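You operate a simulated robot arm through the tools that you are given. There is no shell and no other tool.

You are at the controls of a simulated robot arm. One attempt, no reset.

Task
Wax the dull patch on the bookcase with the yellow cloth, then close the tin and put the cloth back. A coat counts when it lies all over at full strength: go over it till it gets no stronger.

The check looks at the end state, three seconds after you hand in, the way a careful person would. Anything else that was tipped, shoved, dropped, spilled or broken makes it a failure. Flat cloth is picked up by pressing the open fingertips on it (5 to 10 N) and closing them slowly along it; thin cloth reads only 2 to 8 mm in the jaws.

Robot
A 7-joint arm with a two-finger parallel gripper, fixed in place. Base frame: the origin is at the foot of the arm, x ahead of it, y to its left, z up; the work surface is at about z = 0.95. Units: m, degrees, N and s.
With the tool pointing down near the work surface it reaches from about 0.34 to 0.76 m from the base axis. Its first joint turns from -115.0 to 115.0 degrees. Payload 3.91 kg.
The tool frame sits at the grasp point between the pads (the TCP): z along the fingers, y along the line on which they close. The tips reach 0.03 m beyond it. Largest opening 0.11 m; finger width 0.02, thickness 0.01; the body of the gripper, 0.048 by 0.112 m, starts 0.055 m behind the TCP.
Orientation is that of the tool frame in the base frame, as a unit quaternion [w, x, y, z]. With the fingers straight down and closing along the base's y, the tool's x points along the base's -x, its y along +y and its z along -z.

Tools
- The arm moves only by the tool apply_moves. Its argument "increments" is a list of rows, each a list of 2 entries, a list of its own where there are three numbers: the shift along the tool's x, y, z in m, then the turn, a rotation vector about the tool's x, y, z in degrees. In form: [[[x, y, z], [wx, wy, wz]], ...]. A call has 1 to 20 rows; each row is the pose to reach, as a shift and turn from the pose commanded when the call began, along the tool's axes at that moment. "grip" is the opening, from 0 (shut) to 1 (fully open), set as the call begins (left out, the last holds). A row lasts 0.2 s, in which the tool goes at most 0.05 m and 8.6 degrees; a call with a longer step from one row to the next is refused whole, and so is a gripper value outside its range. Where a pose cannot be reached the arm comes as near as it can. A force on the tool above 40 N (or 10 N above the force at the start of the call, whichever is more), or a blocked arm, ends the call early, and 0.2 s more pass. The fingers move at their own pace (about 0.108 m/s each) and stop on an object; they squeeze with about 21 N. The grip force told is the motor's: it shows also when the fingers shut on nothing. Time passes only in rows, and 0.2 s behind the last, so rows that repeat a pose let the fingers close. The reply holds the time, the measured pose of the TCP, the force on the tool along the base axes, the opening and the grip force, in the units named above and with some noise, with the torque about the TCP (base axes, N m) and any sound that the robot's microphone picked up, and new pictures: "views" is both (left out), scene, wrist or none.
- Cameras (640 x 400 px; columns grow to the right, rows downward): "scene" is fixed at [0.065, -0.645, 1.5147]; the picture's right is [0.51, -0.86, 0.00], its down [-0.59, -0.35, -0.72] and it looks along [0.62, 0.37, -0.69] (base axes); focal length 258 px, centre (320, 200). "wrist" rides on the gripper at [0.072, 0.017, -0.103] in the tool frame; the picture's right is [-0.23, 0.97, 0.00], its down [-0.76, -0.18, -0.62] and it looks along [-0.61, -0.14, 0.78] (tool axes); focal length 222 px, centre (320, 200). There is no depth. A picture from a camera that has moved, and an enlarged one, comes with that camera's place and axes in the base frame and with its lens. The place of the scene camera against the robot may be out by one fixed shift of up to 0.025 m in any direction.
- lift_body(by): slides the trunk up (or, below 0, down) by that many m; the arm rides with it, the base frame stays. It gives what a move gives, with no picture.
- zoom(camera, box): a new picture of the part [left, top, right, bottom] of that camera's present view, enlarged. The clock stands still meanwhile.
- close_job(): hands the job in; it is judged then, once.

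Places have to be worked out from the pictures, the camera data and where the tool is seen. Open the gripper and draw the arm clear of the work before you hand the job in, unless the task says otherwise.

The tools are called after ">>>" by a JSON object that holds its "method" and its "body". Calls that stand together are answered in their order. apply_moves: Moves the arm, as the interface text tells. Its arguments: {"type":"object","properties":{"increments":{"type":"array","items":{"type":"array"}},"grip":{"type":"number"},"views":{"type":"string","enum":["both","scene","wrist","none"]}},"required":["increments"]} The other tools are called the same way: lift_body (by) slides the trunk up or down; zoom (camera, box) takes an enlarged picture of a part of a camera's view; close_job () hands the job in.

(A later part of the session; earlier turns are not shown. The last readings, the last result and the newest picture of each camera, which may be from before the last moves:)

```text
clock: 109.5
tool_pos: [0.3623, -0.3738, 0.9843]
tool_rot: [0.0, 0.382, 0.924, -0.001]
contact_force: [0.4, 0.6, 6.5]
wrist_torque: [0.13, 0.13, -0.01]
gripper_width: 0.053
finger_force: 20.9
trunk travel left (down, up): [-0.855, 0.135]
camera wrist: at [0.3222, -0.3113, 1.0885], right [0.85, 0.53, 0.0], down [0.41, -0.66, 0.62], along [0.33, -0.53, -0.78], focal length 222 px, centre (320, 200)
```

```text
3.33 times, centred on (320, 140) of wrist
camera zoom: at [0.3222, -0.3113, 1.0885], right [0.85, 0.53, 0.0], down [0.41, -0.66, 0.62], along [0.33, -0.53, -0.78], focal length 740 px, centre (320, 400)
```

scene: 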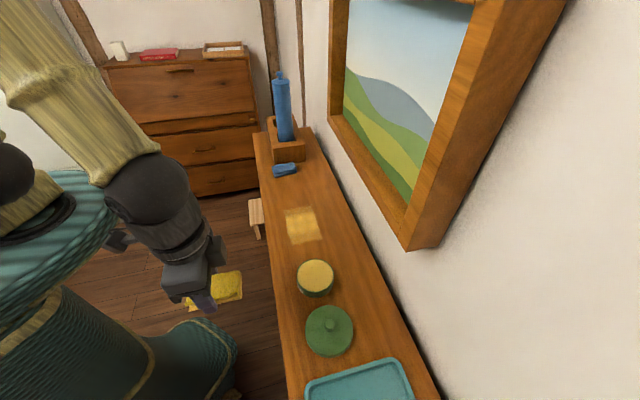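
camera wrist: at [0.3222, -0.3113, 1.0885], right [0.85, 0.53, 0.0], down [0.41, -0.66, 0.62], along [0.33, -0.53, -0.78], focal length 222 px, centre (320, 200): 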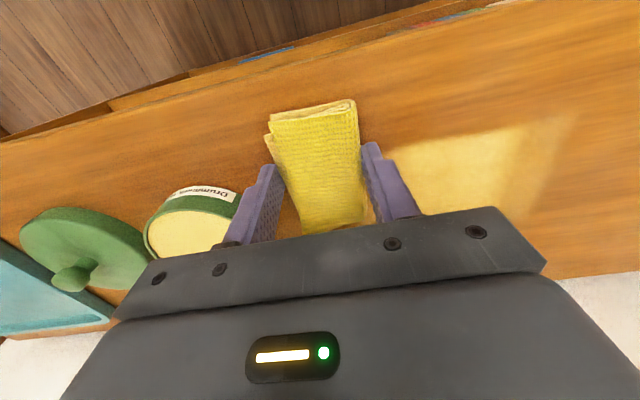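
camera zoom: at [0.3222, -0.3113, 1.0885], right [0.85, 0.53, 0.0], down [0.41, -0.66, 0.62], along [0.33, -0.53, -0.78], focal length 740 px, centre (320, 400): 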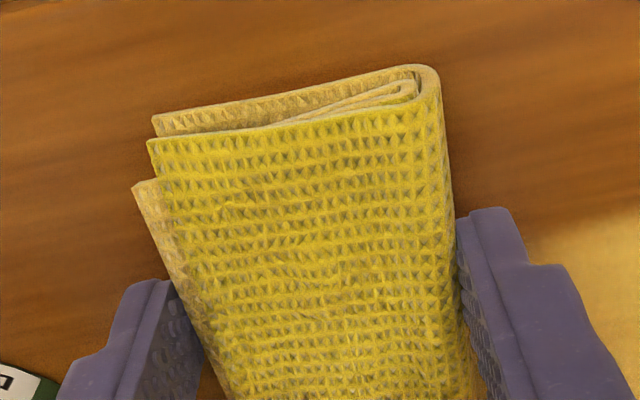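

The lower layer still carries wax. Stroking the front lane out and back along the grain.

>>> {"method": "apply_moves", "body": {"increments": [[[0, 0.016, 0], [0, 0, 0]], [[0, 0.032, 0], [0, 0, 0]], [[0, 0.048, 0], [0, 0, 0]], [[0, 0.064, 0], [0, 0, 0]], [[0, 0.08, 0], [0, 0, 0]], [[0, 0.096, 0], [0, 0, 0]], [[0, 0.112, 0], [0, 0, 0]], [[0, 0.128, 0], [0, 0, 0]], [[0, 0.144, 0], [0, 0, 0]], [[0, 0.16, 0], [0, 0, 0]], [[0, 0.144, 0], [0, 0, 0]], [[0, 0.128, 0], [0, 0, 0]], [[0, 0.112, 0], [0, 0, 0]], [[0, 0.096, 0], [0, 0, 0]], [[0, 0.08, 0], [0, 0, 0]], [[0, 0.064, 0], [0, 0, 0]], [[0, 0.048, 0], [0, 0, 0]], [[0, 0.032, 0], [0, 0, 0]], [[0, 0.016, 0], [0, 0, 0]], [[0, 0, 0], [0, 0, 0]]], "views": "both"}}

>>> {"method": "zoom", "body": {"camera": "wrist", "box": [200, 20, 640, 295]}}

```text
clock: 113.7
tool_pos: [0.3622, -0.3743, 0.9848]
tool_rot: [0.0, 0.383, 0.924, 0.0]
contact_force: [2.3, 1.4, 9.9]
wrist_torque: [0.08, -0.14, 0.09]
gripper_width: 0.0534
finger_force: 20.6
trunk travel left (down, up): [-0.855, 0.135]
camera wrist: at [0.3223, -0.3113, 1.0882], right [0.85, 0.53, 0.0], down [0.41, -0.66, 0.62], along [0.33, -0.53, -0.78], focal length 222 px, centre (320, 200)
```

scene: 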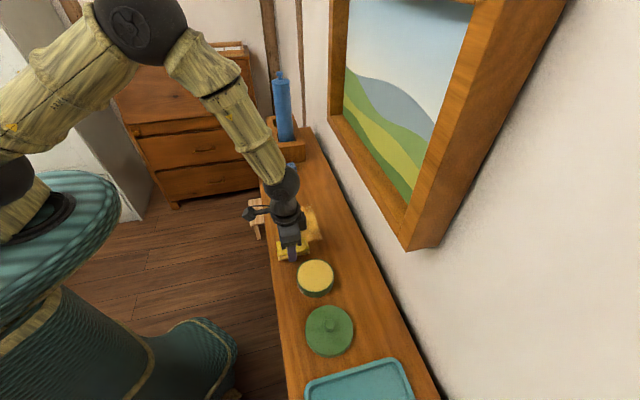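
wrist: 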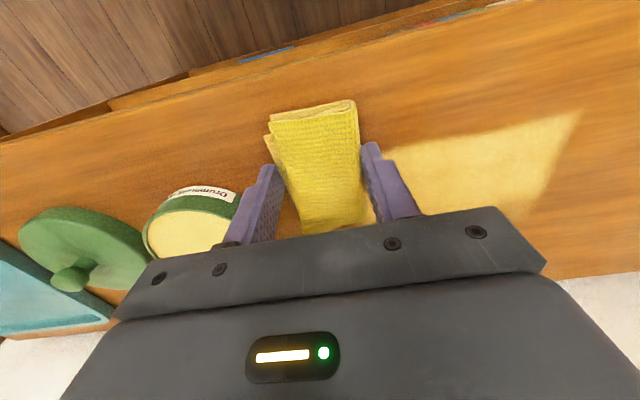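

```text
1.45 times, centred on (420, 158) of wrist
camera zoom: at [0.3223, -0.3113, 1.0882], right [0.85, 0.53, 0.0], down [0.41, -0.66, 0.62], along [0.33, -0.53, -0.78], focal length 323 px, centre (174, 262)
```

zoom: 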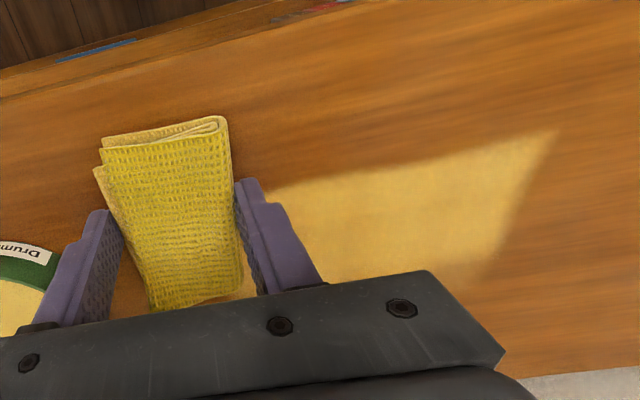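

Very telling: although the pad swept a wider lane, the coat stopped at straight edges (front n≈0.52, left u≈0.01, right u≈0.15) — so the coat only takes on the dull patch, and this is it. Now I'll slide back to n≈0.60 and rub there to find and cover the rear part.

>>> {"method": "apply_moves", "body": {"increments": [[[-0.02, 0.005, 0], [0, 0, 0]], [[-0.04, 0.01, 0], [0, 0, 0]], [[-0.06, 0.01, 0], [0, 0, 0]], [[-0.08, 0.01, 0], [0, 0, 0]], [[-0.08, 0.03, 0], [0, 0, 0]], [[-0.08, 0.05, 0], [0, 0, 0]], [[-0.08, 0.07, 0], [0, 0, 0]], [[-0.08, 0.09, 0], [0, 0, 0]], [[-0.08, 0.11, 0], [0, 0, 0]], [[-0.08, 0.13, 0], [0, 0, 0]], [[-0.08, 0.15, 0], [0, 0, 0]], [[-0.08, 0.16, 0], [0, 0, 0]], [[-0.08, 0.14, 0], [0, 0, 0]], [[-0.08, 0.12, 0], [0, 0, 0]], [[-0.08, 0.1, 0], [0, 0, 0]], [[-0.08, 0.08, 0], [0, 0, 0]], [[-0.08, 0.06, 0], [0, 0, 0]], [[-0.08, 0.04, 0], [0, 0, 0]], [[-0.08, 0.02, 0], [0, 0, 0]], [[-0.08, 0.005, 0], [0, 0, 0]]], "views": "both"}}

>>> {"method": "zoom", "body": {"camera": "wrist", "box": [200, 20, 640, 295]}}

>>> {"method": "zoom", "body": {"camera": "scene", "box": [250, 170, 410, 270]}}

```text
clock: 117.9
tool_pos: [0.4218, -0.4265, 0.9839]
tool_rot: [0.0, 0.382, 0.924, 0.0]
contact_force: [1.0, 0.5, 4.7]
wrist_torque: [0.02, -0.04, 0.02]
gripper_width: 0.0533
finger_force: 20.6
trunk travel left (down, up): [-0.855, 0.135]
camera wrist: at [0.3816, -0.3641, 1.0882], right [0.85, 0.53, 0.0], down [0.41, -0.66, 0.62], along [0.33, -0.53, -0.78], focal length 222 px, centre (320, 200)
```

scene: 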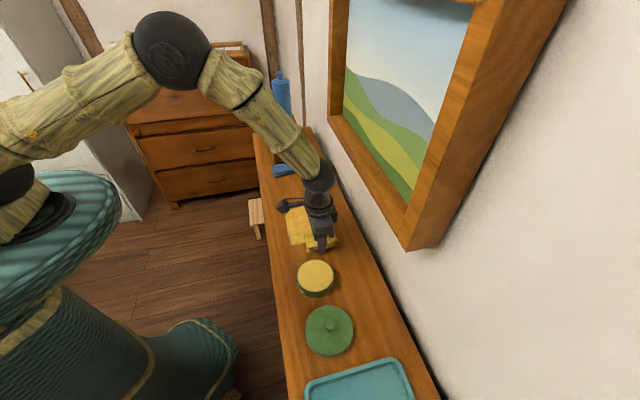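
wrist: 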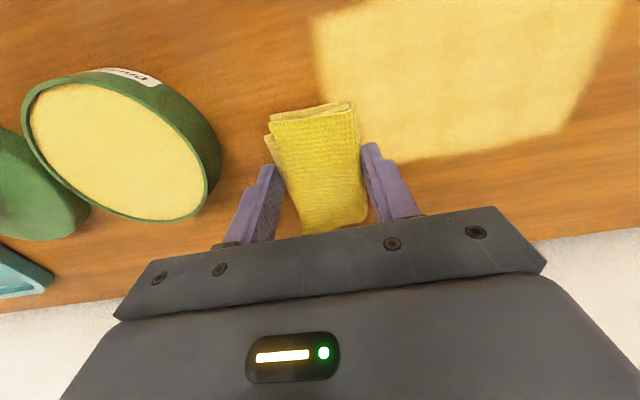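

```text
1.45 times, centred on (420, 158) of wrist
camera zoom: at [0.3816, -0.3641, 1.0882], right [0.85, 0.53, 0.0], down [0.41, -0.66, 0.62], along [0.33, -0.53, -0.78], focal length 323 px, centre (174, 262)
```

zoom: 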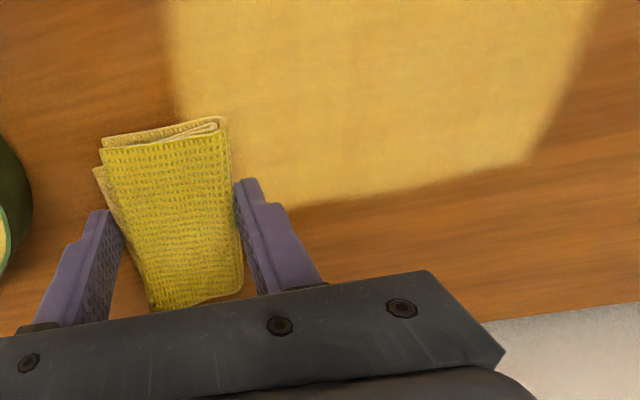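

```text
4.00 times, centred on (330, 220) of scene
camera zoom: at [0.065, -0.645, 1.5147], right [0.51, -0.86, 0.0], down [-0.59, -0.35, -0.72], along [0.62, 0.37, -0.69], focal length 1033 px, centre (280, 120)
```

zoom: 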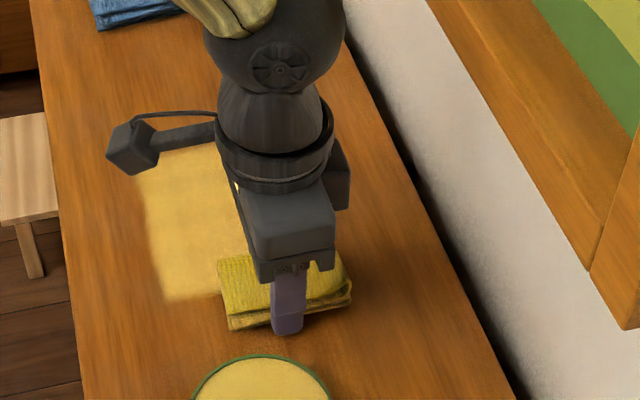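

The patch is now outlined: roughly u 0.01–0.15 and n 0.52–0.617. I'll lift, move over the tin for a fresh load, and use that view to judge the coat's evenness.

>>> {"method": "apply_moves", "body": {"increments": [[[0, 0, -0.03], [0, 0, 0]], [[0, 0, -0.06], [0, 0, 0]], [[0.01, -0.02, -0.09], [0, 0, 0]], [[0.02, -0.05, -0.11], [0, 0, 0]], [[0.03, -0.08, -0.12], [0, 0, 0]], [[0.039, -0.104, -0.12], [0, 0, 0]], [[0.039, -0.104, -0.12], [0, 0, 0]]], "views": "both"}}

>>> {"method": "zoom", "body": {"camera": "wrist", "box": [360, 0, 616, 160]}}

>>> {"method": "zoom", "body": {"camera": "scene", "box": [270, 190, 350, 250]}}

```text
clock: 119.5
tool_pos: [0.3216, -0.4723, 1.1039]
tool_rot: [-0.001, 0.382, 0.924, 0.0]
contact_force: [0.9, 0.5, -0.5]
wrist_torque: [-0.05, 0.02, -0.02]
gripper_width: 0.053
finger_force: 21.5
trunk travel left (down, up): [-0.855, 0.135]
camera wrist: at [0.2809, -0.4093, 1.2085], right [0.85, 0.53, 0.0], down [0.41, -0.66, 0.62], along [0.33, -0.53, -0.78], focal length 222 px, centre (320, 200)
```

scene: 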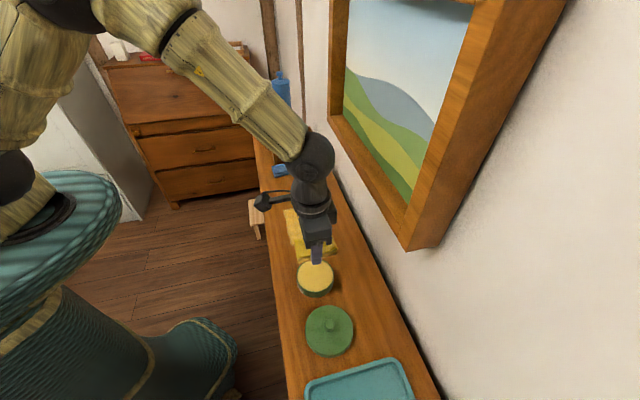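
wrist: 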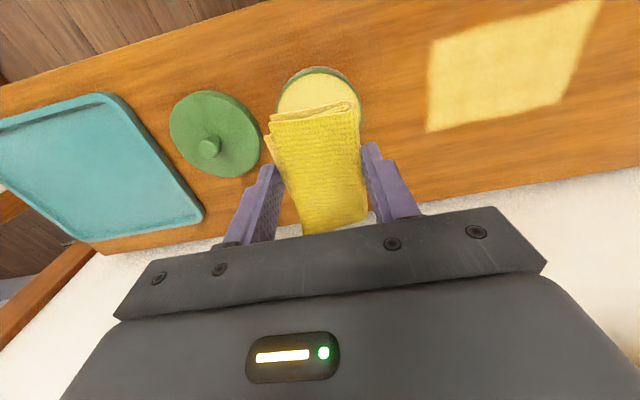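

```text
2.50 times, centred on (488, 80) of wrist
camera zoom: at [0.2809, -0.4093, 1.2085], right [0.85, 0.53, 0.0], down [0.41, -0.66, 0.62], along [0.33, -0.53, -0.78], focal length 555 px, centre (-100, 500)
```

zoom: 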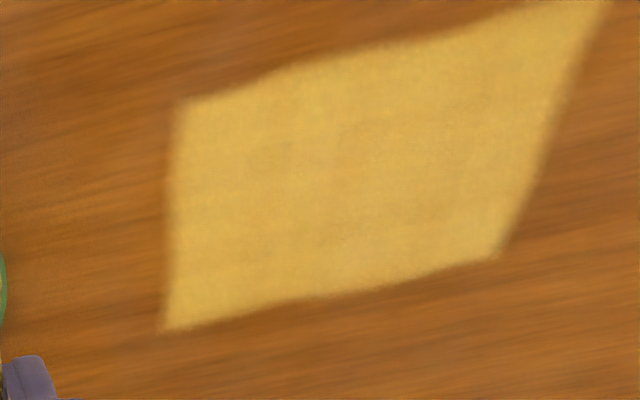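

```text
6.67 times, centred on (310, 220) of scene
camera zoom: at [0.065, -0.645, 1.5147], right [0.51, -0.86, 0.0], down [-0.59, -0.35, -0.72], along [0.62, 0.37, -0.69], focal length 1721 px, centre (387, 67)
```

zoom: 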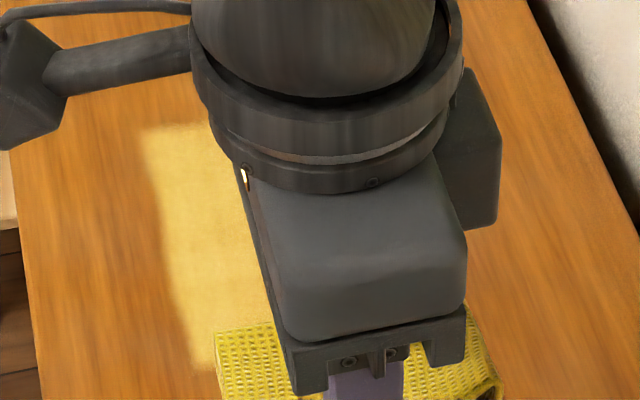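

The coat is even with crisp edges (patch u 0.011–0.151, n 0.526–0.616). I'll reload the pad with wax and go over it again to see whether it still gets stronger.

>>> {"method": "apply_moves", "body": {"increments": [[[0, 0, 0.04], [0, 0, 0]], [[0, 0, 0.075], [0, 0, 0]], [[0, 0, 0.085], [0, 0, 0]], [[0, 0, 0.09], [0, 0, 0]], [[0, 0, 0.092], [0, 0, 0]], [[0, 0, 0.0928], [0, 0, 0]], [[0, 0, 0.0928], [0, 0, 0]], [[0, 0, 0.0928], [0, 0, 0]]], "views": "wrist"}}

>>> {"method": "zoom", "body": {"camera": "wrist", "box": [230, 70, 400, 197]}}

```text
clock: 121.3
tool_pos: [0.3219, -0.4739, 1.0122]
tool_rot: [0.001, 0.382, 0.924, 0.0]
contact_force: [0.9, -0.3, 7.9]
wrist_torque: [-0.02, -0.03, 0.01]
gripper_width: 0.0529
finger_force: 20.8
trunk travel left (down, up): [-0.855, 0.135]
camera wrist: at [0.2809, -0.4106, 1.1155], right [0.85, 0.53, 0.0], down [0.41, -0.66, 0.62], along [0.33, -0.53, -0.78], focal length 222 px, centre (320, 200)
```

wrist: 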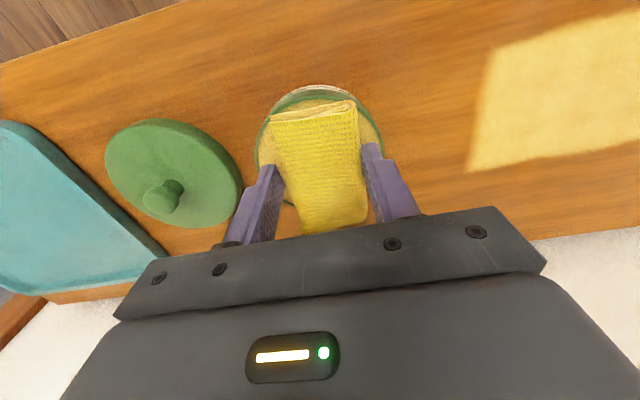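

```text
3.15 times, centred on (315, 134) of wrist
camera zoom: at [0.2809, -0.4106, 1.1155], right [0.85, 0.53, 0.0], down [0.41, -0.66, 0.62], along [0.33, -0.53, -0.78], focal length 700 px, centre (336, 409)
```

zoom: 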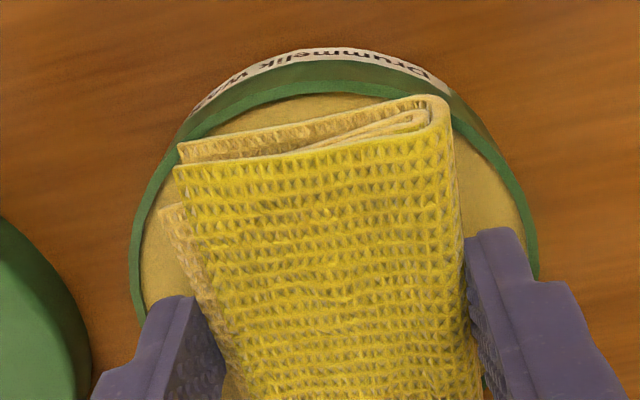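

Reloaded. Carrying the pad back to the patch's left end on the front lane (n≈0.55).

>>> {"method": "apply_moves", "body": {"increments": [[[0, 0, -0.03], [0, 0, 0]], [[0, 0, -0.055], [0, 0, 0]], [[0.004, 0.04, -0.055], [0, 0, 0]], [[0.008, 0.08, -0.055], [0, 0, 0]], [[0.012, 0.11, -0.055], [0, 0, 0]], [[0.012, 0.11, -0.02], [0, 0, 0]], [[0.012, 0.11, 0.01], [0, 0, 0]], [[0.012, 0.11, 0.023], [0, 0, 0]], [[0.012, 0.11, 0.026], [0, 0, 0]], [[0.012, 0.11, 0.0272], [0, 0, 0]], [[0.012, 0.11, 0.0272], [0, 0, 0]]], "views": "none"}}

>>> {"method": "apply_moves", "body": {"increments": [[[0, 0.016, 0], [0, 0, 0]], [[0, 0.032, 0], [0, 0, 0]], [[0, 0.048, 0], [0, 0, 0]], [[0, 0.064, 0], [0, 0, 0]], [[0, 0.08, 0], [0, 0, 0]], [[0, 0.096, 0], [0, 0, 0]], [[0, 0.112, 0], [0, 0, 0]], [[0, 0.128, 0], [0, 0, 0]], [[0, 0.144, 0], [0, 0, 0]], [[0, 0.156, 0], [0, 0, 0]], [[0, 0.144, 0], [0, 0, 0]], [[0, 0.128, 0], [0, 0, 0]], [[0, 0.112, 0], [0, 0, 0]], [[0, 0.096, 0], [0, 0, 0]], [[0, 0.08, 0], [0, 0, 0]], [[0, 0.064, 0], [0, 0, 0]], [[0, 0.048, 0], [0, 0, 0]], [[0, 0.032, 0], [0, 0, 0]], [[0, 0.016, 0], [0, 0, 0]], [[0, 0, 0], [0, 0, 0]]], "views": "wrist"}}

>>> {"method": "apply_moves", "body": {"increments": [[[-0.02, 0, 0], [0, 0, 0]], [[-0.042, 0, 0], [0, 0, 0]], [[-0.042, 0.018, 0], [0, 0, 0]], [[-0.042, 0.036, 0], [0, 0, 0]], [[-0.042, 0.054, 0], [0, 0, 0]], [[-0.042, 0.072, 0], [0, 0, 0]], [[-0.042, 0.09, 0], [0, 0, 0]], [[-0.042, 0.108, 0], [0, 0, 0]], [[-0.042, 0.126, 0], [0, 0, 0]], [[-0.042, 0.144, 0], [0, 0, 0]], [[-0.042, 0.156, 0], [0, 0, 0]], [[-0.042, 0.14, 0], [0, 0, 0]], [[-0.042, 0.122, 0], [0, 0, 0]], [[-0.042, 0.104, 0], [0, 0, 0]], [[-0.042, 0.086, 0], [0, 0, 0]], [[-0.042, 0.068, 0], [0, 0, 0]], [[-0.042, 0.05, 0], [0, 0, 0]], [[-0.042, 0.032, 0], [0, 0, 0]], [[-0.042, 0.015, 0], [0, 0, 0]], [[-0.042, 0, 0], [0, 0, 0]]], "views": "wrist"}}

```text
clock: 123.7
tool_pos: [0.3912, -0.3872, 0.9842]
tool_rot: [0.0, 0.382, 0.924, 0.0]
contact_force: [1.0, 1.6, 3.5]
wrist_torque: [0.01, -0.02, 0.02]
gripper_width: 0.0531
finger_force: 20.7
trunk travel left (down, up): [-0.855, 0.135]
```

```text
clock: 127.9
tool_pos: [0.3884, -0.3874, 0.9832]
tool_rot: [-0.001, 0.383, 0.924, 0.0]
contact_force: [-0.1, 0.4, 4.9]
wrist_torque: [0.0, -0.01, 0.01]
gripper_width: 0.0529
finger_force: 20.8
trunk travel left (down, up): [-0.855, 0.135]
camera wrist: at [0.3494, -0.3247, 1.088], right [0.85, 0.53, 0.0], down [0.41, -0.66, 0.62], along [0.33, -0.53, -0.78], focal length 222 px, centre (320, 200)
```

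wrist: 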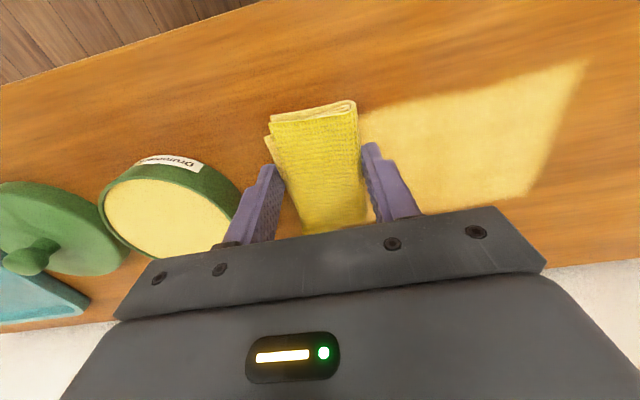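

```text
clock: 132.1
tool_pos: [0.4202, -0.4183, 0.9836]
tool_rot: [-0.001, 0.382, 0.924, 0.0]
contact_force: [-0.6, 0.8, 1.7]
wrist_torque: [-0.04, 0.0, 0.0]
gripper_width: 0.0531
finger_force: 20.6
trunk travel left (down, up): [-0.855, 0.135]
camera wrist: at [0.3795, -0.3548, 1.088], right [0.85, 0.53, 0.0], down [0.41, -0.66, 0.62], along [0.33, -0.53, -0.78], focal length 222 px, centre (320, 200)
```

wrist: 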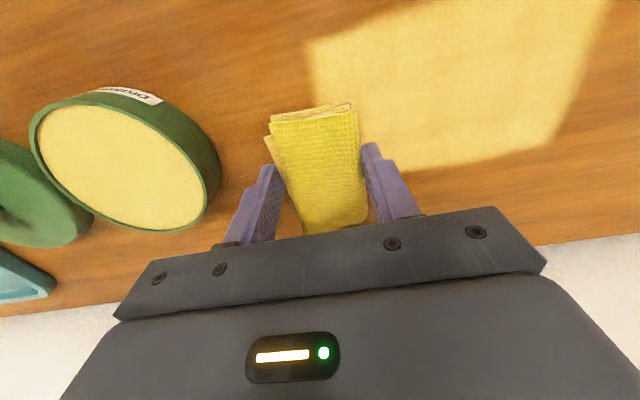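

The contact force has dropped to about 2 N, so I'll press 0.7 mm deeper on the next passes. First a look at the coat.

>>> {"method": "zoom", "body": {"camera": "wrist", "box": [290, 0, 640, 219]}}

>>> {"method": "zoom", "body": {"camera": "wrist", "box": [380, 20, 540, 120]}}

>>> {"method": "zoom", "body": {"camera": "wrist", "box": [240, 90, 400, 190]}}

```text
1.83 times, centred on (465, 110) of wrist
camera zoom: at [0.3795, -0.3548, 1.088], right [0.85, 0.53, 0.0], down [0.41, -0.66, 0.62], along [0.33, -0.53, -0.78], focal length 406 px, centre (55, 365)
```

zoom: 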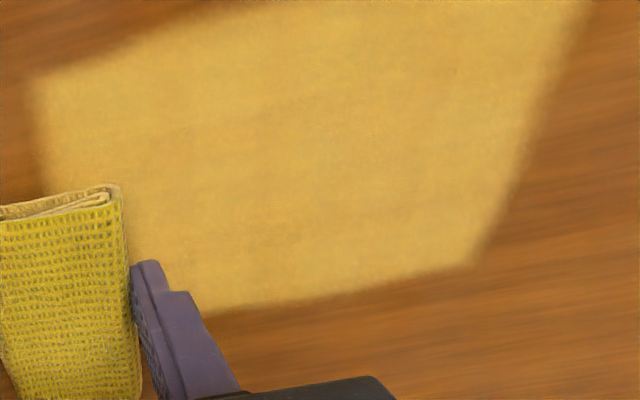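

```text
4.00 times, centred on (460, 70) of wrist
camera zoom: at [0.3795, -0.3548, 1.088], right [0.85, 0.53, 0.0], down [0.41, -0.66, 0.62], along [0.33, -0.53, -0.78], focal length 888 px, centre (-240, 720)
```

zoom: 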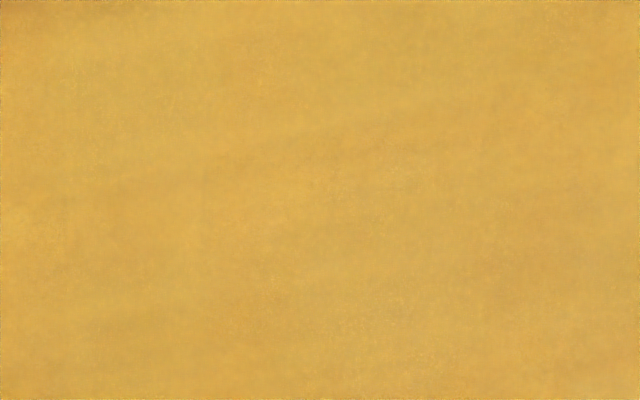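

```text
4.00 times, centred on (320, 140) of wrist
camera zoom: at [0.3795, -0.3548, 1.088], right [0.85, 0.53, 0.0], down [0.41, -0.66, 0.62], along [0.33, -0.53, -0.78], focal length 888 px, centre (320, 440)
```

zoom: 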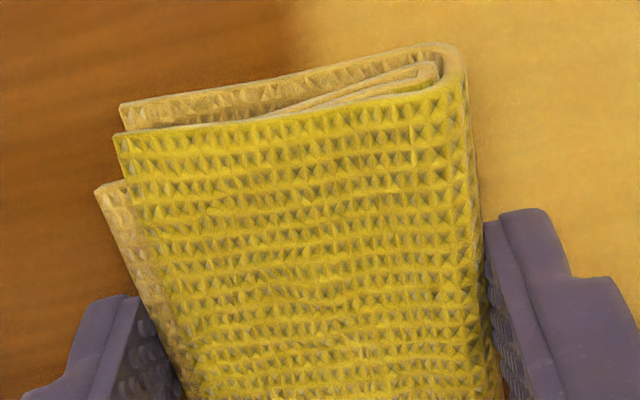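

The coat looks nearly uniform. I'll do another full round with firmer pressure over both lanes and compare.

>>> {"method": "apply_moves", "body": {"increments": [[[0, 0, 0.0005], [0, 0, 0]], [[0, 0.018, 0.0008], [0, 0, 0]], [[0, 0.036, 0.0008], [0, 0, 0]], [[0, 0.054, 0.0008], [0, 0, 0]], [[0, 0.072, 0.0008], [0, 0, 0]], [[0, 0.09, 0.0008], [0, 0, 0]], [[0, 0.108, 0.0008], [0, 0, 0]], [[0, 0.126, 0.0008], [0, 0, 0]], [[0, 0.144, 0.0008], [0, 0, 0]], [[0, 0.158, 0.0008], [0, 0, 0]], [[0, 0.14, 0.0008], [0, 0, 0]], [[0, 0.122, 0.0008], [0, 0, 0]], [[0, 0.104, 0.0008], [0, 0, 0]], [[0, 0.086, 0.0008], [0, 0, 0]], [[0, 0.068, 0.0008], [0, 0, 0]], [[0, 0.05, 0.0008], [0, 0, 0]], [[0, 0.032, 0.0008], [0, 0, 0]], [[0, 0.015, 0.0008], [0, 0, 0]], [[0, -0.003, 0.0008], [0, 0, 0]]], "views": "none"}}

>>> {"method": "apply_moves", "body": {"increments": [[[0.02, 0, 0], [0, 0, 0]], [[0.042, 0, 0], [0, 0, 0]], [[0.042, 0.018, 0], [0, 0, 0]], [[0.042, 0.036, 0], [0, 0, 0]], [[0.042, 0.054, 0], [0, 0, 0]], [[0.042, 0.072, 0], [0, 0, 0]], [[0.042, 0.09, 0], [0, 0, 0]], [[0.042, 0.108, 0], [0, 0, 0]], [[0.042, 0.126, 0], [0, 0, 0]], [[0.042, 0.144, 0], [0, 0, 0]], [[0.042, 0.16, 0], [0, 0, 0]], [[0.042, 0.143, 0], [0, 0, 0]], [[0.042, 0.125, 0], [0, 0, 0]], [[0.042, 0.107, 0], [0, 0, 0]], [[0.042, 0.089, 0], [0, 0, 0]], [[0.042, 0.071, 0], [0, 0, 0]], [[0.042, 0.053, 0], [0, 0, 0]], [[0.042, 0.035, 0], [0, 0, 0]], [[0.042, 0.017, 0], [0, 0, 0]], [[0.042, 0, 0], [0, 0, 0]]], "views": "none"}}

>>> {"method": "apply_moves", "body": {"increments": [[[0, 0, -0.03], [0, 0, 0]], [[0, 0, -0.06], [0, 0, 0]], [[0, -0.02, -0.09], [0, 0, 0]], [[-0.005, -0.05, -0.11], [0, 0, 0]], [[-0.01, -0.08, -0.12], [0, 0, 0]], [[-0.012, -0.108, -0.12], [0, 0, 0]], [[-0.012, -0.108, -0.12], [0, 0, 0]]], "views": "both"}}

>>> {"method": "zoom", "body": {"camera": "wrist", "box": [360, 0, 616, 160]}}

```text
clock: 136.1
tool_pos: [0.4168, -0.4193, 0.9832]
tool_rot: [0.0, 0.383, 0.924, 0.0]
contact_force: [2.1, 3.3, 10.7]
wrist_torque: [0.02, -0.13, -0.01]
gripper_width: 0.0529
finger_force: 21.3
trunk travel left (down, up): [-0.855, 0.135]
```

```text
clock: 140.3
tool_pos: [0.3874, -0.3897, 0.9835]
tool_rot: [0.0, 0.382, 0.924, -0.001]
contact_force: [0.8, 0.2, 5.4]
wrist_torque: [0.0, 0.03, 0.0]
gripper_width: 0.053
finger_force: 21.0
trunk travel left (down, up): [-0.855, 0.135]
```

```text
clock: 141.9
tool_pos: [0.3209, -0.4756, 1.1041]
tool_rot: [0.0, 0.383, 0.924, 0.0]
contact_force: [-0.3, 1.1, -0.1]
wrist_torque: [-0.02, 0.01, -0.03]
gripper_width: 0.0531
finger_force: 21.1
trunk travel left (down, up): [-0.855, 0.135]
camera wrist: at [0.2806, -0.4119, 1.2081], right [0.85, 0.53, 0.0], down [0.41, -0.66, 0.62], along [0.33, -0.53, -0.78], focal length 222 px, centre (320, 200)
```

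scene: 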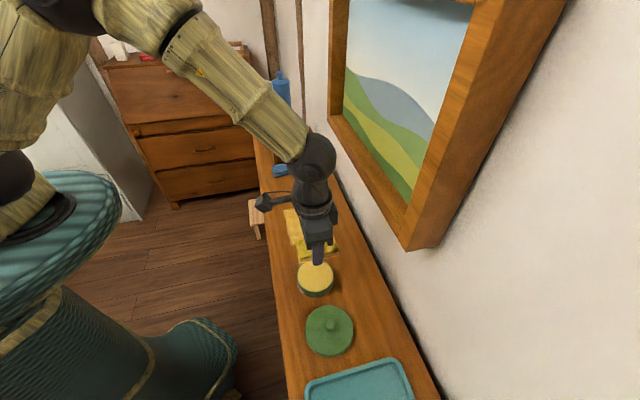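
wrist: 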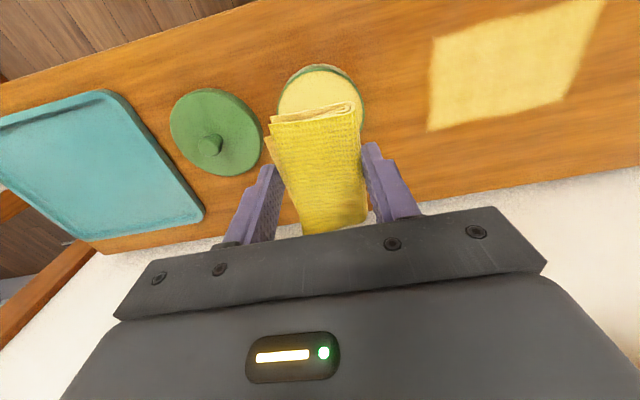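

```text
2.50 times, centred on (488, 80) of wrist
camera zoom: at [0.2806, -0.4119, 1.2081], right [0.85, 0.53, 0.0], down [0.41, -0.66, 0.62], along [0.33, -0.53, -0.78], focal length 555 px, centre (-100, 500)
```

zoom: 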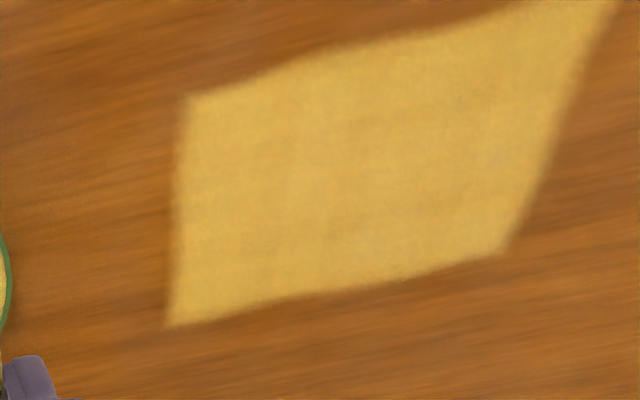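

The coat is now even everywhere with no mottling, and looks the same strength as before. For certainty I'll reload once more and do one more complete round, then compare again.

>>> {"method": "apply_moves", "body": {"increments": [[[0, 0, 0.04], [0, 0, 0]], [[0, 0, 0.075], [0, 0, 0]], [[0, 0, 0.085], [0, 0, 0]], [[0, 0, 0.09], [0, 0, 0]], [[0, 0, 0.092], [0, 0, 0]], [[0, 0, 0.0925], [0, 0, 0]], [[0, 0, 0.0925], [0, 0, 0]], [[0, 0, 0.0925], [0, 0, 0]]], "views": "none"}}

>>> {"method": "zoom", "body": {"camera": "wrist", "box": [230, 70, 400, 197]}}

```text
clock: 143.7
tool_pos: [0.3202, -0.4756, 1.0112]
tool_rot: [0.0, 0.383, 0.924, -0.001]
contact_force: [-0.8, 0.3, 5.8]
wrist_torque: [-0.01, 0.01, -0.02]
gripper_width: 0.053
finger_force: 20.6
trunk travel left (down, up): [-0.855, 0.135]
```

```text
3.15 times, centred on (315, 134) of wrist
camera zoom: at [0.2801, -0.4111, 1.1148], right [0.85, 0.53, 0.0], down [0.41, -0.66, 0.62], along [0.33, -0.53, -0.78], focal length 700 px, centre (336, 409)
```

zoom: 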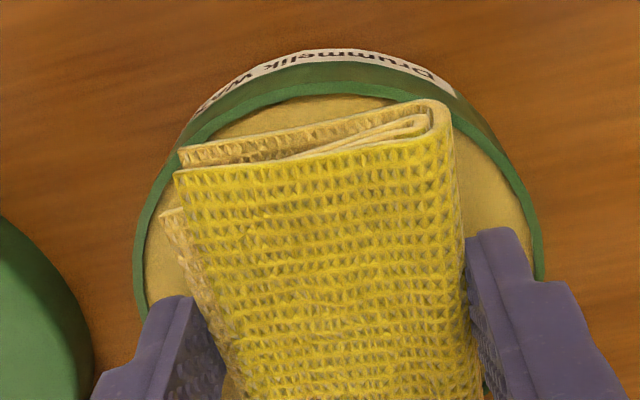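

Reloaded (5.8 N). Going back for the third round over both lanes at the same pressing depth.

>>> {"method": "apply_moves", "body": {"increments": [[[0, 0, -0.03], [0, 0, 0]], [[0, 0, -0.055], [0, 0, 0]], [[0.004, 0.04, -0.055], [0, 0, 0]], [[0.008, 0.08, -0.055], [0, 0, 0]], [[0.012, 0.108, -0.055], [0, 0, 0]], [[0.012, 0.108, -0.02], [0, 0, 0]], [[0.012, 0.108, 0.01], [0, 0, 0]], [[0.012, 0.108, 0.023], [0, 0, 0]], [[0.012, 0.108, 0.026], [0, 0, 0]], [[0.012, 0.108, 0.0275], [0, 0, 0]], [[0.012, 0.108, 0.0275], [0, 0, 0]]], "views": "none"}}

>>> {"method": "apply_moves", "body": {"increments": [[[0, 0.016, 0], [0, 0, 0]], [[0, 0.032, 0], [0, 0, 0]], [[0, 0.048, 0], [0, 0, 0]], [[0, 0.064, 0], [0, 0, 0]], [[0, 0.08, 0], [0, 0, 0]], [[0, 0.096, 0], [0, 0, 0]], [[0, 0.112, 0], [0, 0, 0]], [[0, 0.128, 0], [0, 0, 0]], [[0, 0.144, 0], [0, 0, 0]], [[0, 0.16, 0], [0, 0, 0]], [[0, 0.144, 0], [0, 0, 0]], [[0, 0.128, 0], [0, 0, 0]], [[0, 0.112, 0], [0, 0, 0]], [[0, 0.096, 0], [0, 0, 0]], [[0, 0.08, 0], [0, 0, 0]], [[0, 0.064, 0], [0, 0, 0]], [[0, 0.048, 0], [0, 0, 0]], [[0, 0.032, 0], [0, 0, 0]], [[0, 0.016, 0], [0, 0, 0]], [[0, 0, 0], [0, 0, 0]]], "views": "none"}}

>>> {"method": "apply_moves", "body": {"increments": [[[-0.02, 0, 0], [0, 0, 0]], [[-0.042, 0, 0], [0, 0, 0]], [[-0.042, 0.018, 0], [0, 0, 0]], [[-0.042, 0.036, 0], [0, 0, 0]], [[-0.042, 0.054, 0], [0, 0, 0]], [[-0.042, 0.072, 0], [0, 0, 0]], [[-0.042, 0.09, 0], [0, 0, 0]], [[-0.042, 0.108, 0], [0, 0, 0]], [[-0.042, 0.126, 0], [0, 0, 0]], [[-0.042, 0.144, 0], [0, 0, 0]], [[-0.042, 0.16, 0], [0, 0, 0]], [[-0.042, 0.143, 0], [0, 0, 0]], [[-0.042, 0.125, 0], [0, 0, 0]], [[-0.042, 0.107, 0], [0, 0, 0]], [[-0.042, 0.089, 0], [0, 0, 0]], [[-0.042, 0.071, 0], [0, 0, 0]], [[-0.042, 0.053, 0], [0, 0, 0]], [[-0.042, 0.035, 0], [0, 0, 0]], [[-0.042, 0.017, 0], [0, 0, 0]], [[-0.042, 0, 0], [0, 0, 0]]], "views": "none"}}

>>> {"method": "apply_moves", "body": {"increments": [[[0, 0, -0.03], [0, 0, 0]], [[0, 0, -0.06], [0, 0, 0]], [[0, -0.02, -0.09], [0, 0, 0]], [[0.01, -0.05, -0.11], [0, 0, 0]], [[0.02, -0.08, -0.12], [0, 0, 0]], [[0.03, -0.108, -0.12], [0, 0, 0]], [[0.03, -0.108, -0.12], [0, 0, 0]]], "views": "both"}}

>>> {"method": "zoom", "body": {"camera": "wrist", "box": [360, 0, 616, 160]}}

```text
clock: 146.1
tool_pos: [0.3893, -0.3901, 0.9824]
tool_rot: [0.0, 0.381, 0.924, 0.0]
contact_force: [0.1, 0.2, 6.6]
wrist_torque: [-0.01, 0.01, 0.05]
gripper_width: 0.0529
finger_force: 20.9
trunk travel left (down, up): [-0.855, 0.135]
```

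```text
clock: 150.3
tool_pos: [0.3884, -0.3901, 0.9832]
tool_rot: [-0.001, 0.383, 0.924, 0.0]
contact_force: [0.6, 1.9, 6.1]
wrist_torque: [0.0, -0.02, -0.01]
gripper_width: 0.053
finger_force: 21.1
trunk travel left (down, up): [-0.855, 0.135]
```

```text
clock: 154.5
tool_pos: [0.4185, -0.4204, 0.9835]
tool_rot: [-0.001, 0.382, 0.924, 0.001]
contact_force: [-0.9, 0.1, 1.5]
wrist_torque: [-0.04, 0.05, -0.02]
gripper_width: 0.0531
finger_force: 21.2
trunk travel left (down, up): [-0.855, 0.135]
```

```text
clock: 156.1
tool_pos: [0.3207, -0.475, 1.1023]
tool_rot: [0.001, 0.382, 0.924, 0.0]
contact_force: [0.9, 0.3, 0.3]
wrist_torque: [0.02, -0.01, 0.0]
gripper_width: 0.0529
finger_force: 20.4
trunk travel left (down, up): [-0.855, 0.135]
camera wrist: at [0.2811, -0.4118, 1.2075], right [0.85, 0.53, 0.0], down [0.41, -0.66, 0.62], along [0.33, -0.53, -0.78], focal length 222 px, centre (320, 200)
```

scene: 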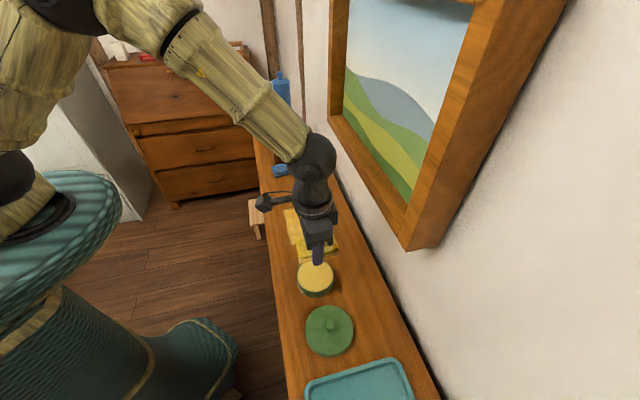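
wrist: 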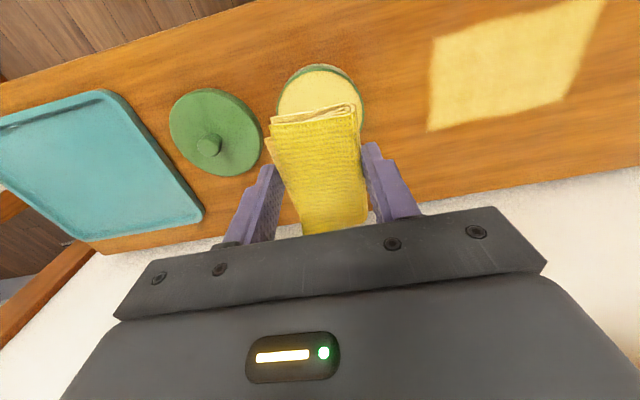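

```text
2.50 times, centred on (488, 80) of wrist
camera zoom: at [0.2811, -0.4118, 1.2075], right [0.85, 0.53, 0.0], down [0.41, -0.66, 0.62], along [0.33, -0.53, -0.78], focal length 555 px, centre (-100, 500)
```

zoom: 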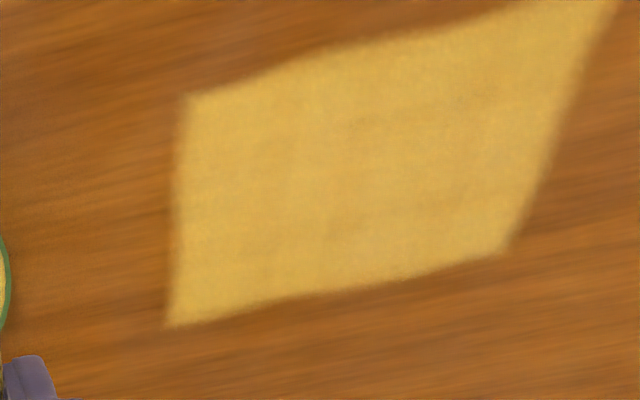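

Same strength as before, so it is saturated. I'll check the corners and edges at higher magnification for weak spots.

>>> {"method": "zoom", "body": {"camera": "wrist", "box": [418, 60, 514, 140]}}

>>> {"method": "zoom", "body": {"camera": "wrist", "box": [418, 20, 514, 100]}}

>>> {"method": "zoom", "body": {"camera": "wrist", "box": [510, 0, 610, 110]}}

```text
5.00 times, centred on (466, 100) of wrist
camera zoom: at [0.2811, -0.4118, 1.2075], right [0.85, 0.53, 0.0], down [0.41, -0.66, 0.62], along [0.33, -0.53, -0.78], focal length 1111 px, centre (-410, 700)
```

zoom: 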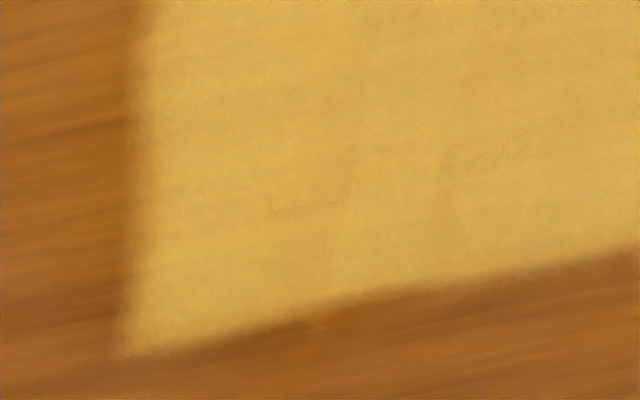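

```text
5.00 times, centred on (466, 60) of wrist
camera zoom: at [0.2811, -0.4118, 1.2075], right [0.85, 0.53, 0.0], down [0.41, -0.66, 0.62], along [0.33, -0.53, -0.78], focal length 1111 px, centre (-410, 900)
```

zoom: 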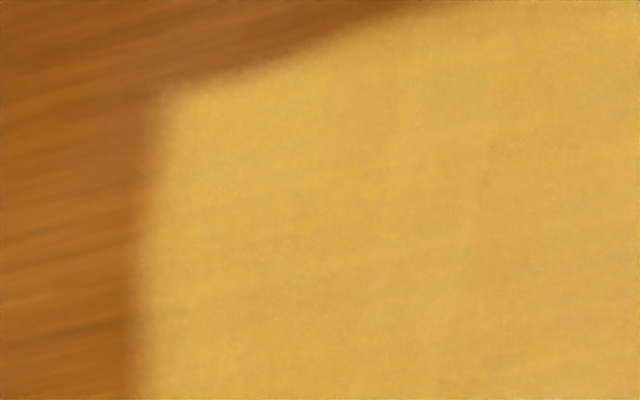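

```text
3.64 times, centred on (560, 55) of wrist
camera zoom: at [0.2811, -0.4118, 1.2075], right [0.85, 0.53, 0.0], down [0.41, -0.66, 0.62], along [0.33, -0.53, -0.78], focal length 808 px, centre (-553, 727)
```

zoom: 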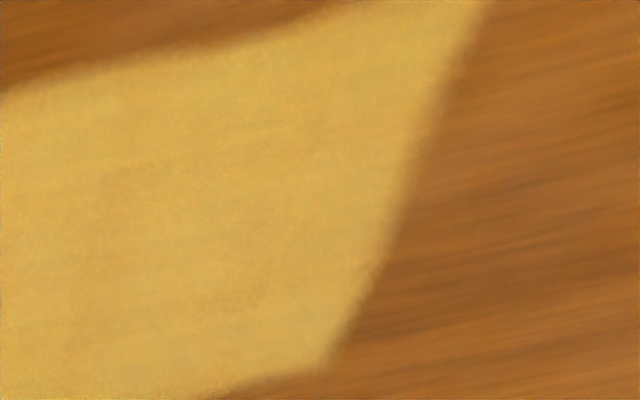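

The coat is uniform to every edge. Now I'll put the cloth back: over to its original spot (TCP u≈0.230, n≈0.5525) and lower it gently.

>>> {"method": "apply_moves", "body": {"increments": [[[0.001, 0.042, 0], [0, 0, 0]], [[0.002, 0.084, 0], [0, 0, 0]], [[0.004, 0.126, 0], [0, 0, 0]], [[0.005, 0.168, 0], [0, 0, 0]], [[0.006, 0.21, 0], [0, 0, 0]], [[0.008, 0.252, 0], [0, 0, 0]], [[0.009, 0.294, 0], [0, 0, 0]], [[0.01, 0.339, 0], [0, 0, 0]], [[0.01, 0.339, 0.04], [0, 0, 0]], [[0.01, 0.339, 0.08], [0, 0, 0]], [[0.01, 0.339, 0.105], [0, 0, 0]], [[0.01, 0.339, 0.112], [0, 0, 0]], [[0.01, 0.339, 0.112], [0, 0, 0]]], "views": "wrist"}}

>>> {"method": "zoom", "body": {"camera": "scene", "box": [240, 130, 360, 230]}}

```text
clock: 158.9
tool_pos: [0.5537, -0.2277, 0.9904]
tool_rot: [0.0, 0.383, 0.924, 0.0]
contact_force: [0.0, -0.7, 0.2]
wrist_torque: [0.0, 0.0, 0.0]
gripper_width: 0.0528
finger_force: 20.8
trunk travel left (down, up): [-0.855, 0.135]
camera wrist: at [0.5131, -0.1645, 1.0953], right [0.85, 0.53, 0.0], down [0.41, -0.66, 0.62], along [0.33, -0.53, -0.78], focal length 222 px, centre (320, 200)
```

wrist: 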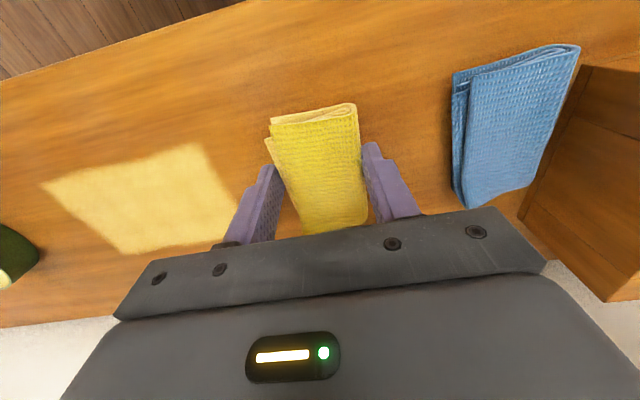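

```text
4.00 times, centred on (300, 180) of scene
camera zoom: at [0.065, -0.645, 1.5147], right [0.51, -0.86, 0.0], down [-0.59, -0.35, -0.72], along [0.62, 0.37, -0.69], focal length 1033 px, centre (400, 280)
```

zoom: 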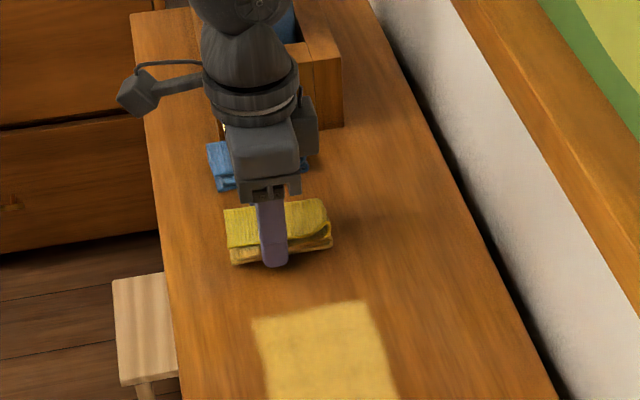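

The pad is above its old place, slid about 4 mm in the grip; I'll compensate and lower until contact.

>>> {"method": "apply_moves", "body": {"increments": [[[0.004, 0, 0.002], [0, 0, 0]], [[0.004, 0, 0.004], [0, 0, 0]], [[0.004, 0, 0.0055], [0, 0, 0]], [[0.004, 0, 0.0065], [0, 0, 0]]], "views": "none"}}

>>> {"method": "apply_moves", "body": {"increments": [[[0, 0, 0.0005], [0, 0, 0]], [[0, 0, 0.001], [0, 0, 0]], [[0, 0, 0.001], [0, 0, 0]]], "views": "none"}}

```text
clock: 159.9
tool_pos: [0.5506, -0.2249, 0.9838]
tool_rot: [-0.001, 0.383, 0.924, 0.001]
contact_force: [0.3, -0.5, -1.1]
wrist_torque: [0.02, 0.0, 0.0]
gripper_width: 0.0531
finger_force: 21.2
trunk travel left (down, up): [-0.855, 0.135]
```

```text
clock: 160.7
tool_pos: [0.5515, -0.2238, 0.983]
tool_rot: [0.0, 0.382, 0.924, 0.0]
contact_force: [-0.1, -0.6, -0.9]
wrist_torque: [0.02, -0.01, -0.01]
gripper_width: 0.0528
finger_force: 20.8
trunk travel left (down, up): [-0.855, 0.135]
```

>>> {"method": "apply_moves", "body": {"increments": [[[0, 0, 0.0005], [0, 0, 0]], [[0, 0, 0.0008], [0, 0, 0]], [[0, 0, 0.0008], [0, 0, 0]]], "views": "none"}}

```text
clock: 161.5
tool_pos: [0.5498, -0.2258, 0.984]
tool_rot: [0.0, 0.383, 0.924, 0.0]
contact_force: [-0.9, -2.2, 4.9]
wrist_torque: [0.02, 0.1, 0.02]
gripper_width: 0.053
finger_force: 21.2
trunk travel left (down, up): [-0.855, 0.135]
```

Contact at 5 N: the pad is down. Opening the fingers now, then rising straight up.

>>> {"method": "apply_moves", "body": {"increments": [[[0, 0, 0], [0, 0, 0]], [[0, 0, 0], [0, 0, 0]], [[0, 0, 0], [0, 0, 0]]], "grip": 0.68, "views": "none"}}

>>> {"method": "apply_moves", "body": {"increments": [[[0, 0, -0.02], [0, 0, 0]], [[0, 0, -0.05], [0, 0, 0]], [[0, 0, -0.09], [0, 0, 0]], [[0, 0, -0.13], [0, 0, 0]], [[0, 0, -0.13], [0, 0, 0]]], "views": "both"}}

>>> {"method": "zoom", "body": {"camera": "scene", "box": [240, 130, 360, 230]}}

>>> {"method": "zoom", "body": {"camera": "wrist", "box": [220, 50, 500, 225]}}

```text
clock: 162.3
tool_pos: [0.5497, -0.226, 0.983]
tool_rot: [0.0, 0.383, 0.924, 0.0]
contact_force: [0.3, -0.4, 0.6]
wrist_torque: [-0.01, 0.0, 0.02]
gripper_width: 0.0748
finger_force: 0.1
trunk travel left (down, up): [-0.855, 0.135]
```

```text
clock: 163.5
tool_pos: [0.5504, -0.2244, 1.1118]
tool_rot: [-0.003, 0.382, 0.924, 0.0]
contact_force: [0.0, 1.3, -0.5]
wrist_torque: [-0.04, 0.03, 0.03]
gripper_width: 0.0746
finger_force: 0.1
trunk travel left (down, up): [-0.855, 0.135]
camera wrist: at [0.5114, -0.1619, 1.2168], right [0.85, 0.53, 0.0], down [0.42, -0.66, 0.62], along [0.33, -0.53, -0.78], focal length 222 px, centre (320, 200)
```

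scene: 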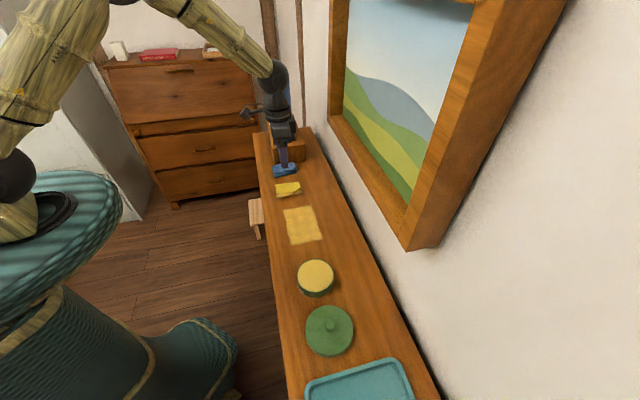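
wrist: 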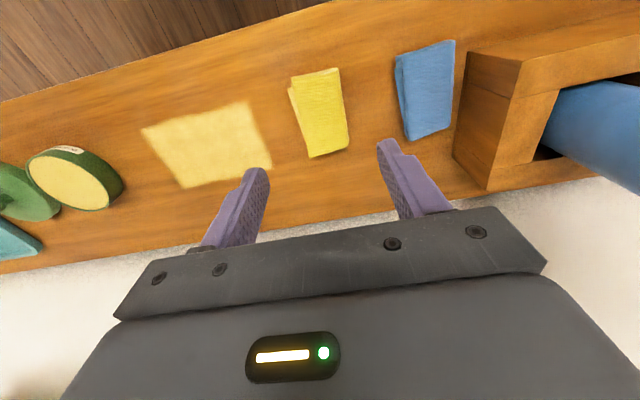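

```text
4.00 times, centred on (300, 180) of scene
camera zoom: at [0.065, -0.645, 1.5147], right [0.51, -0.86, 0.0], down [-0.59, -0.35, -0.72], along [0.62, 0.37, -0.69], focal length 1033 px, centre (400, 280)
```

zoom: 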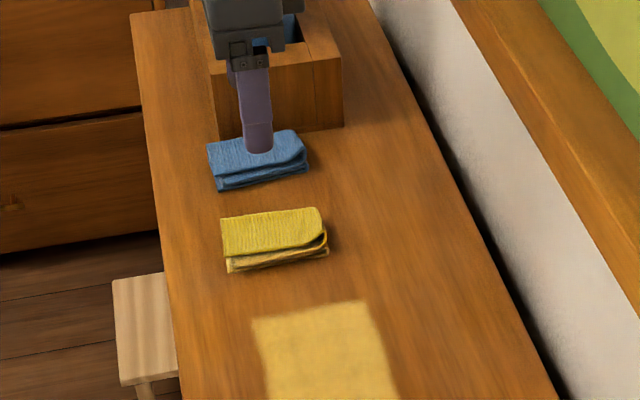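

```text
2.29 times, centred on (360, 138) of wrist
camera zoom: at [0.5114, -0.1619, 1.2168], right [0.85, 0.53, 0.0], down [0.42, -0.66, 0.62], along [0.33, -0.53, -0.78], focal length 508 px, centre (229, 343)
```

zoom: 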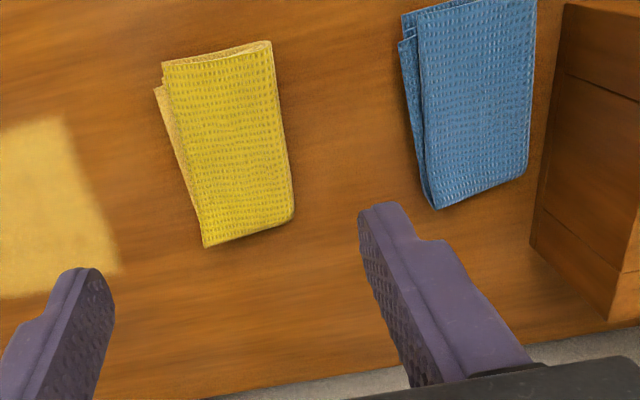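

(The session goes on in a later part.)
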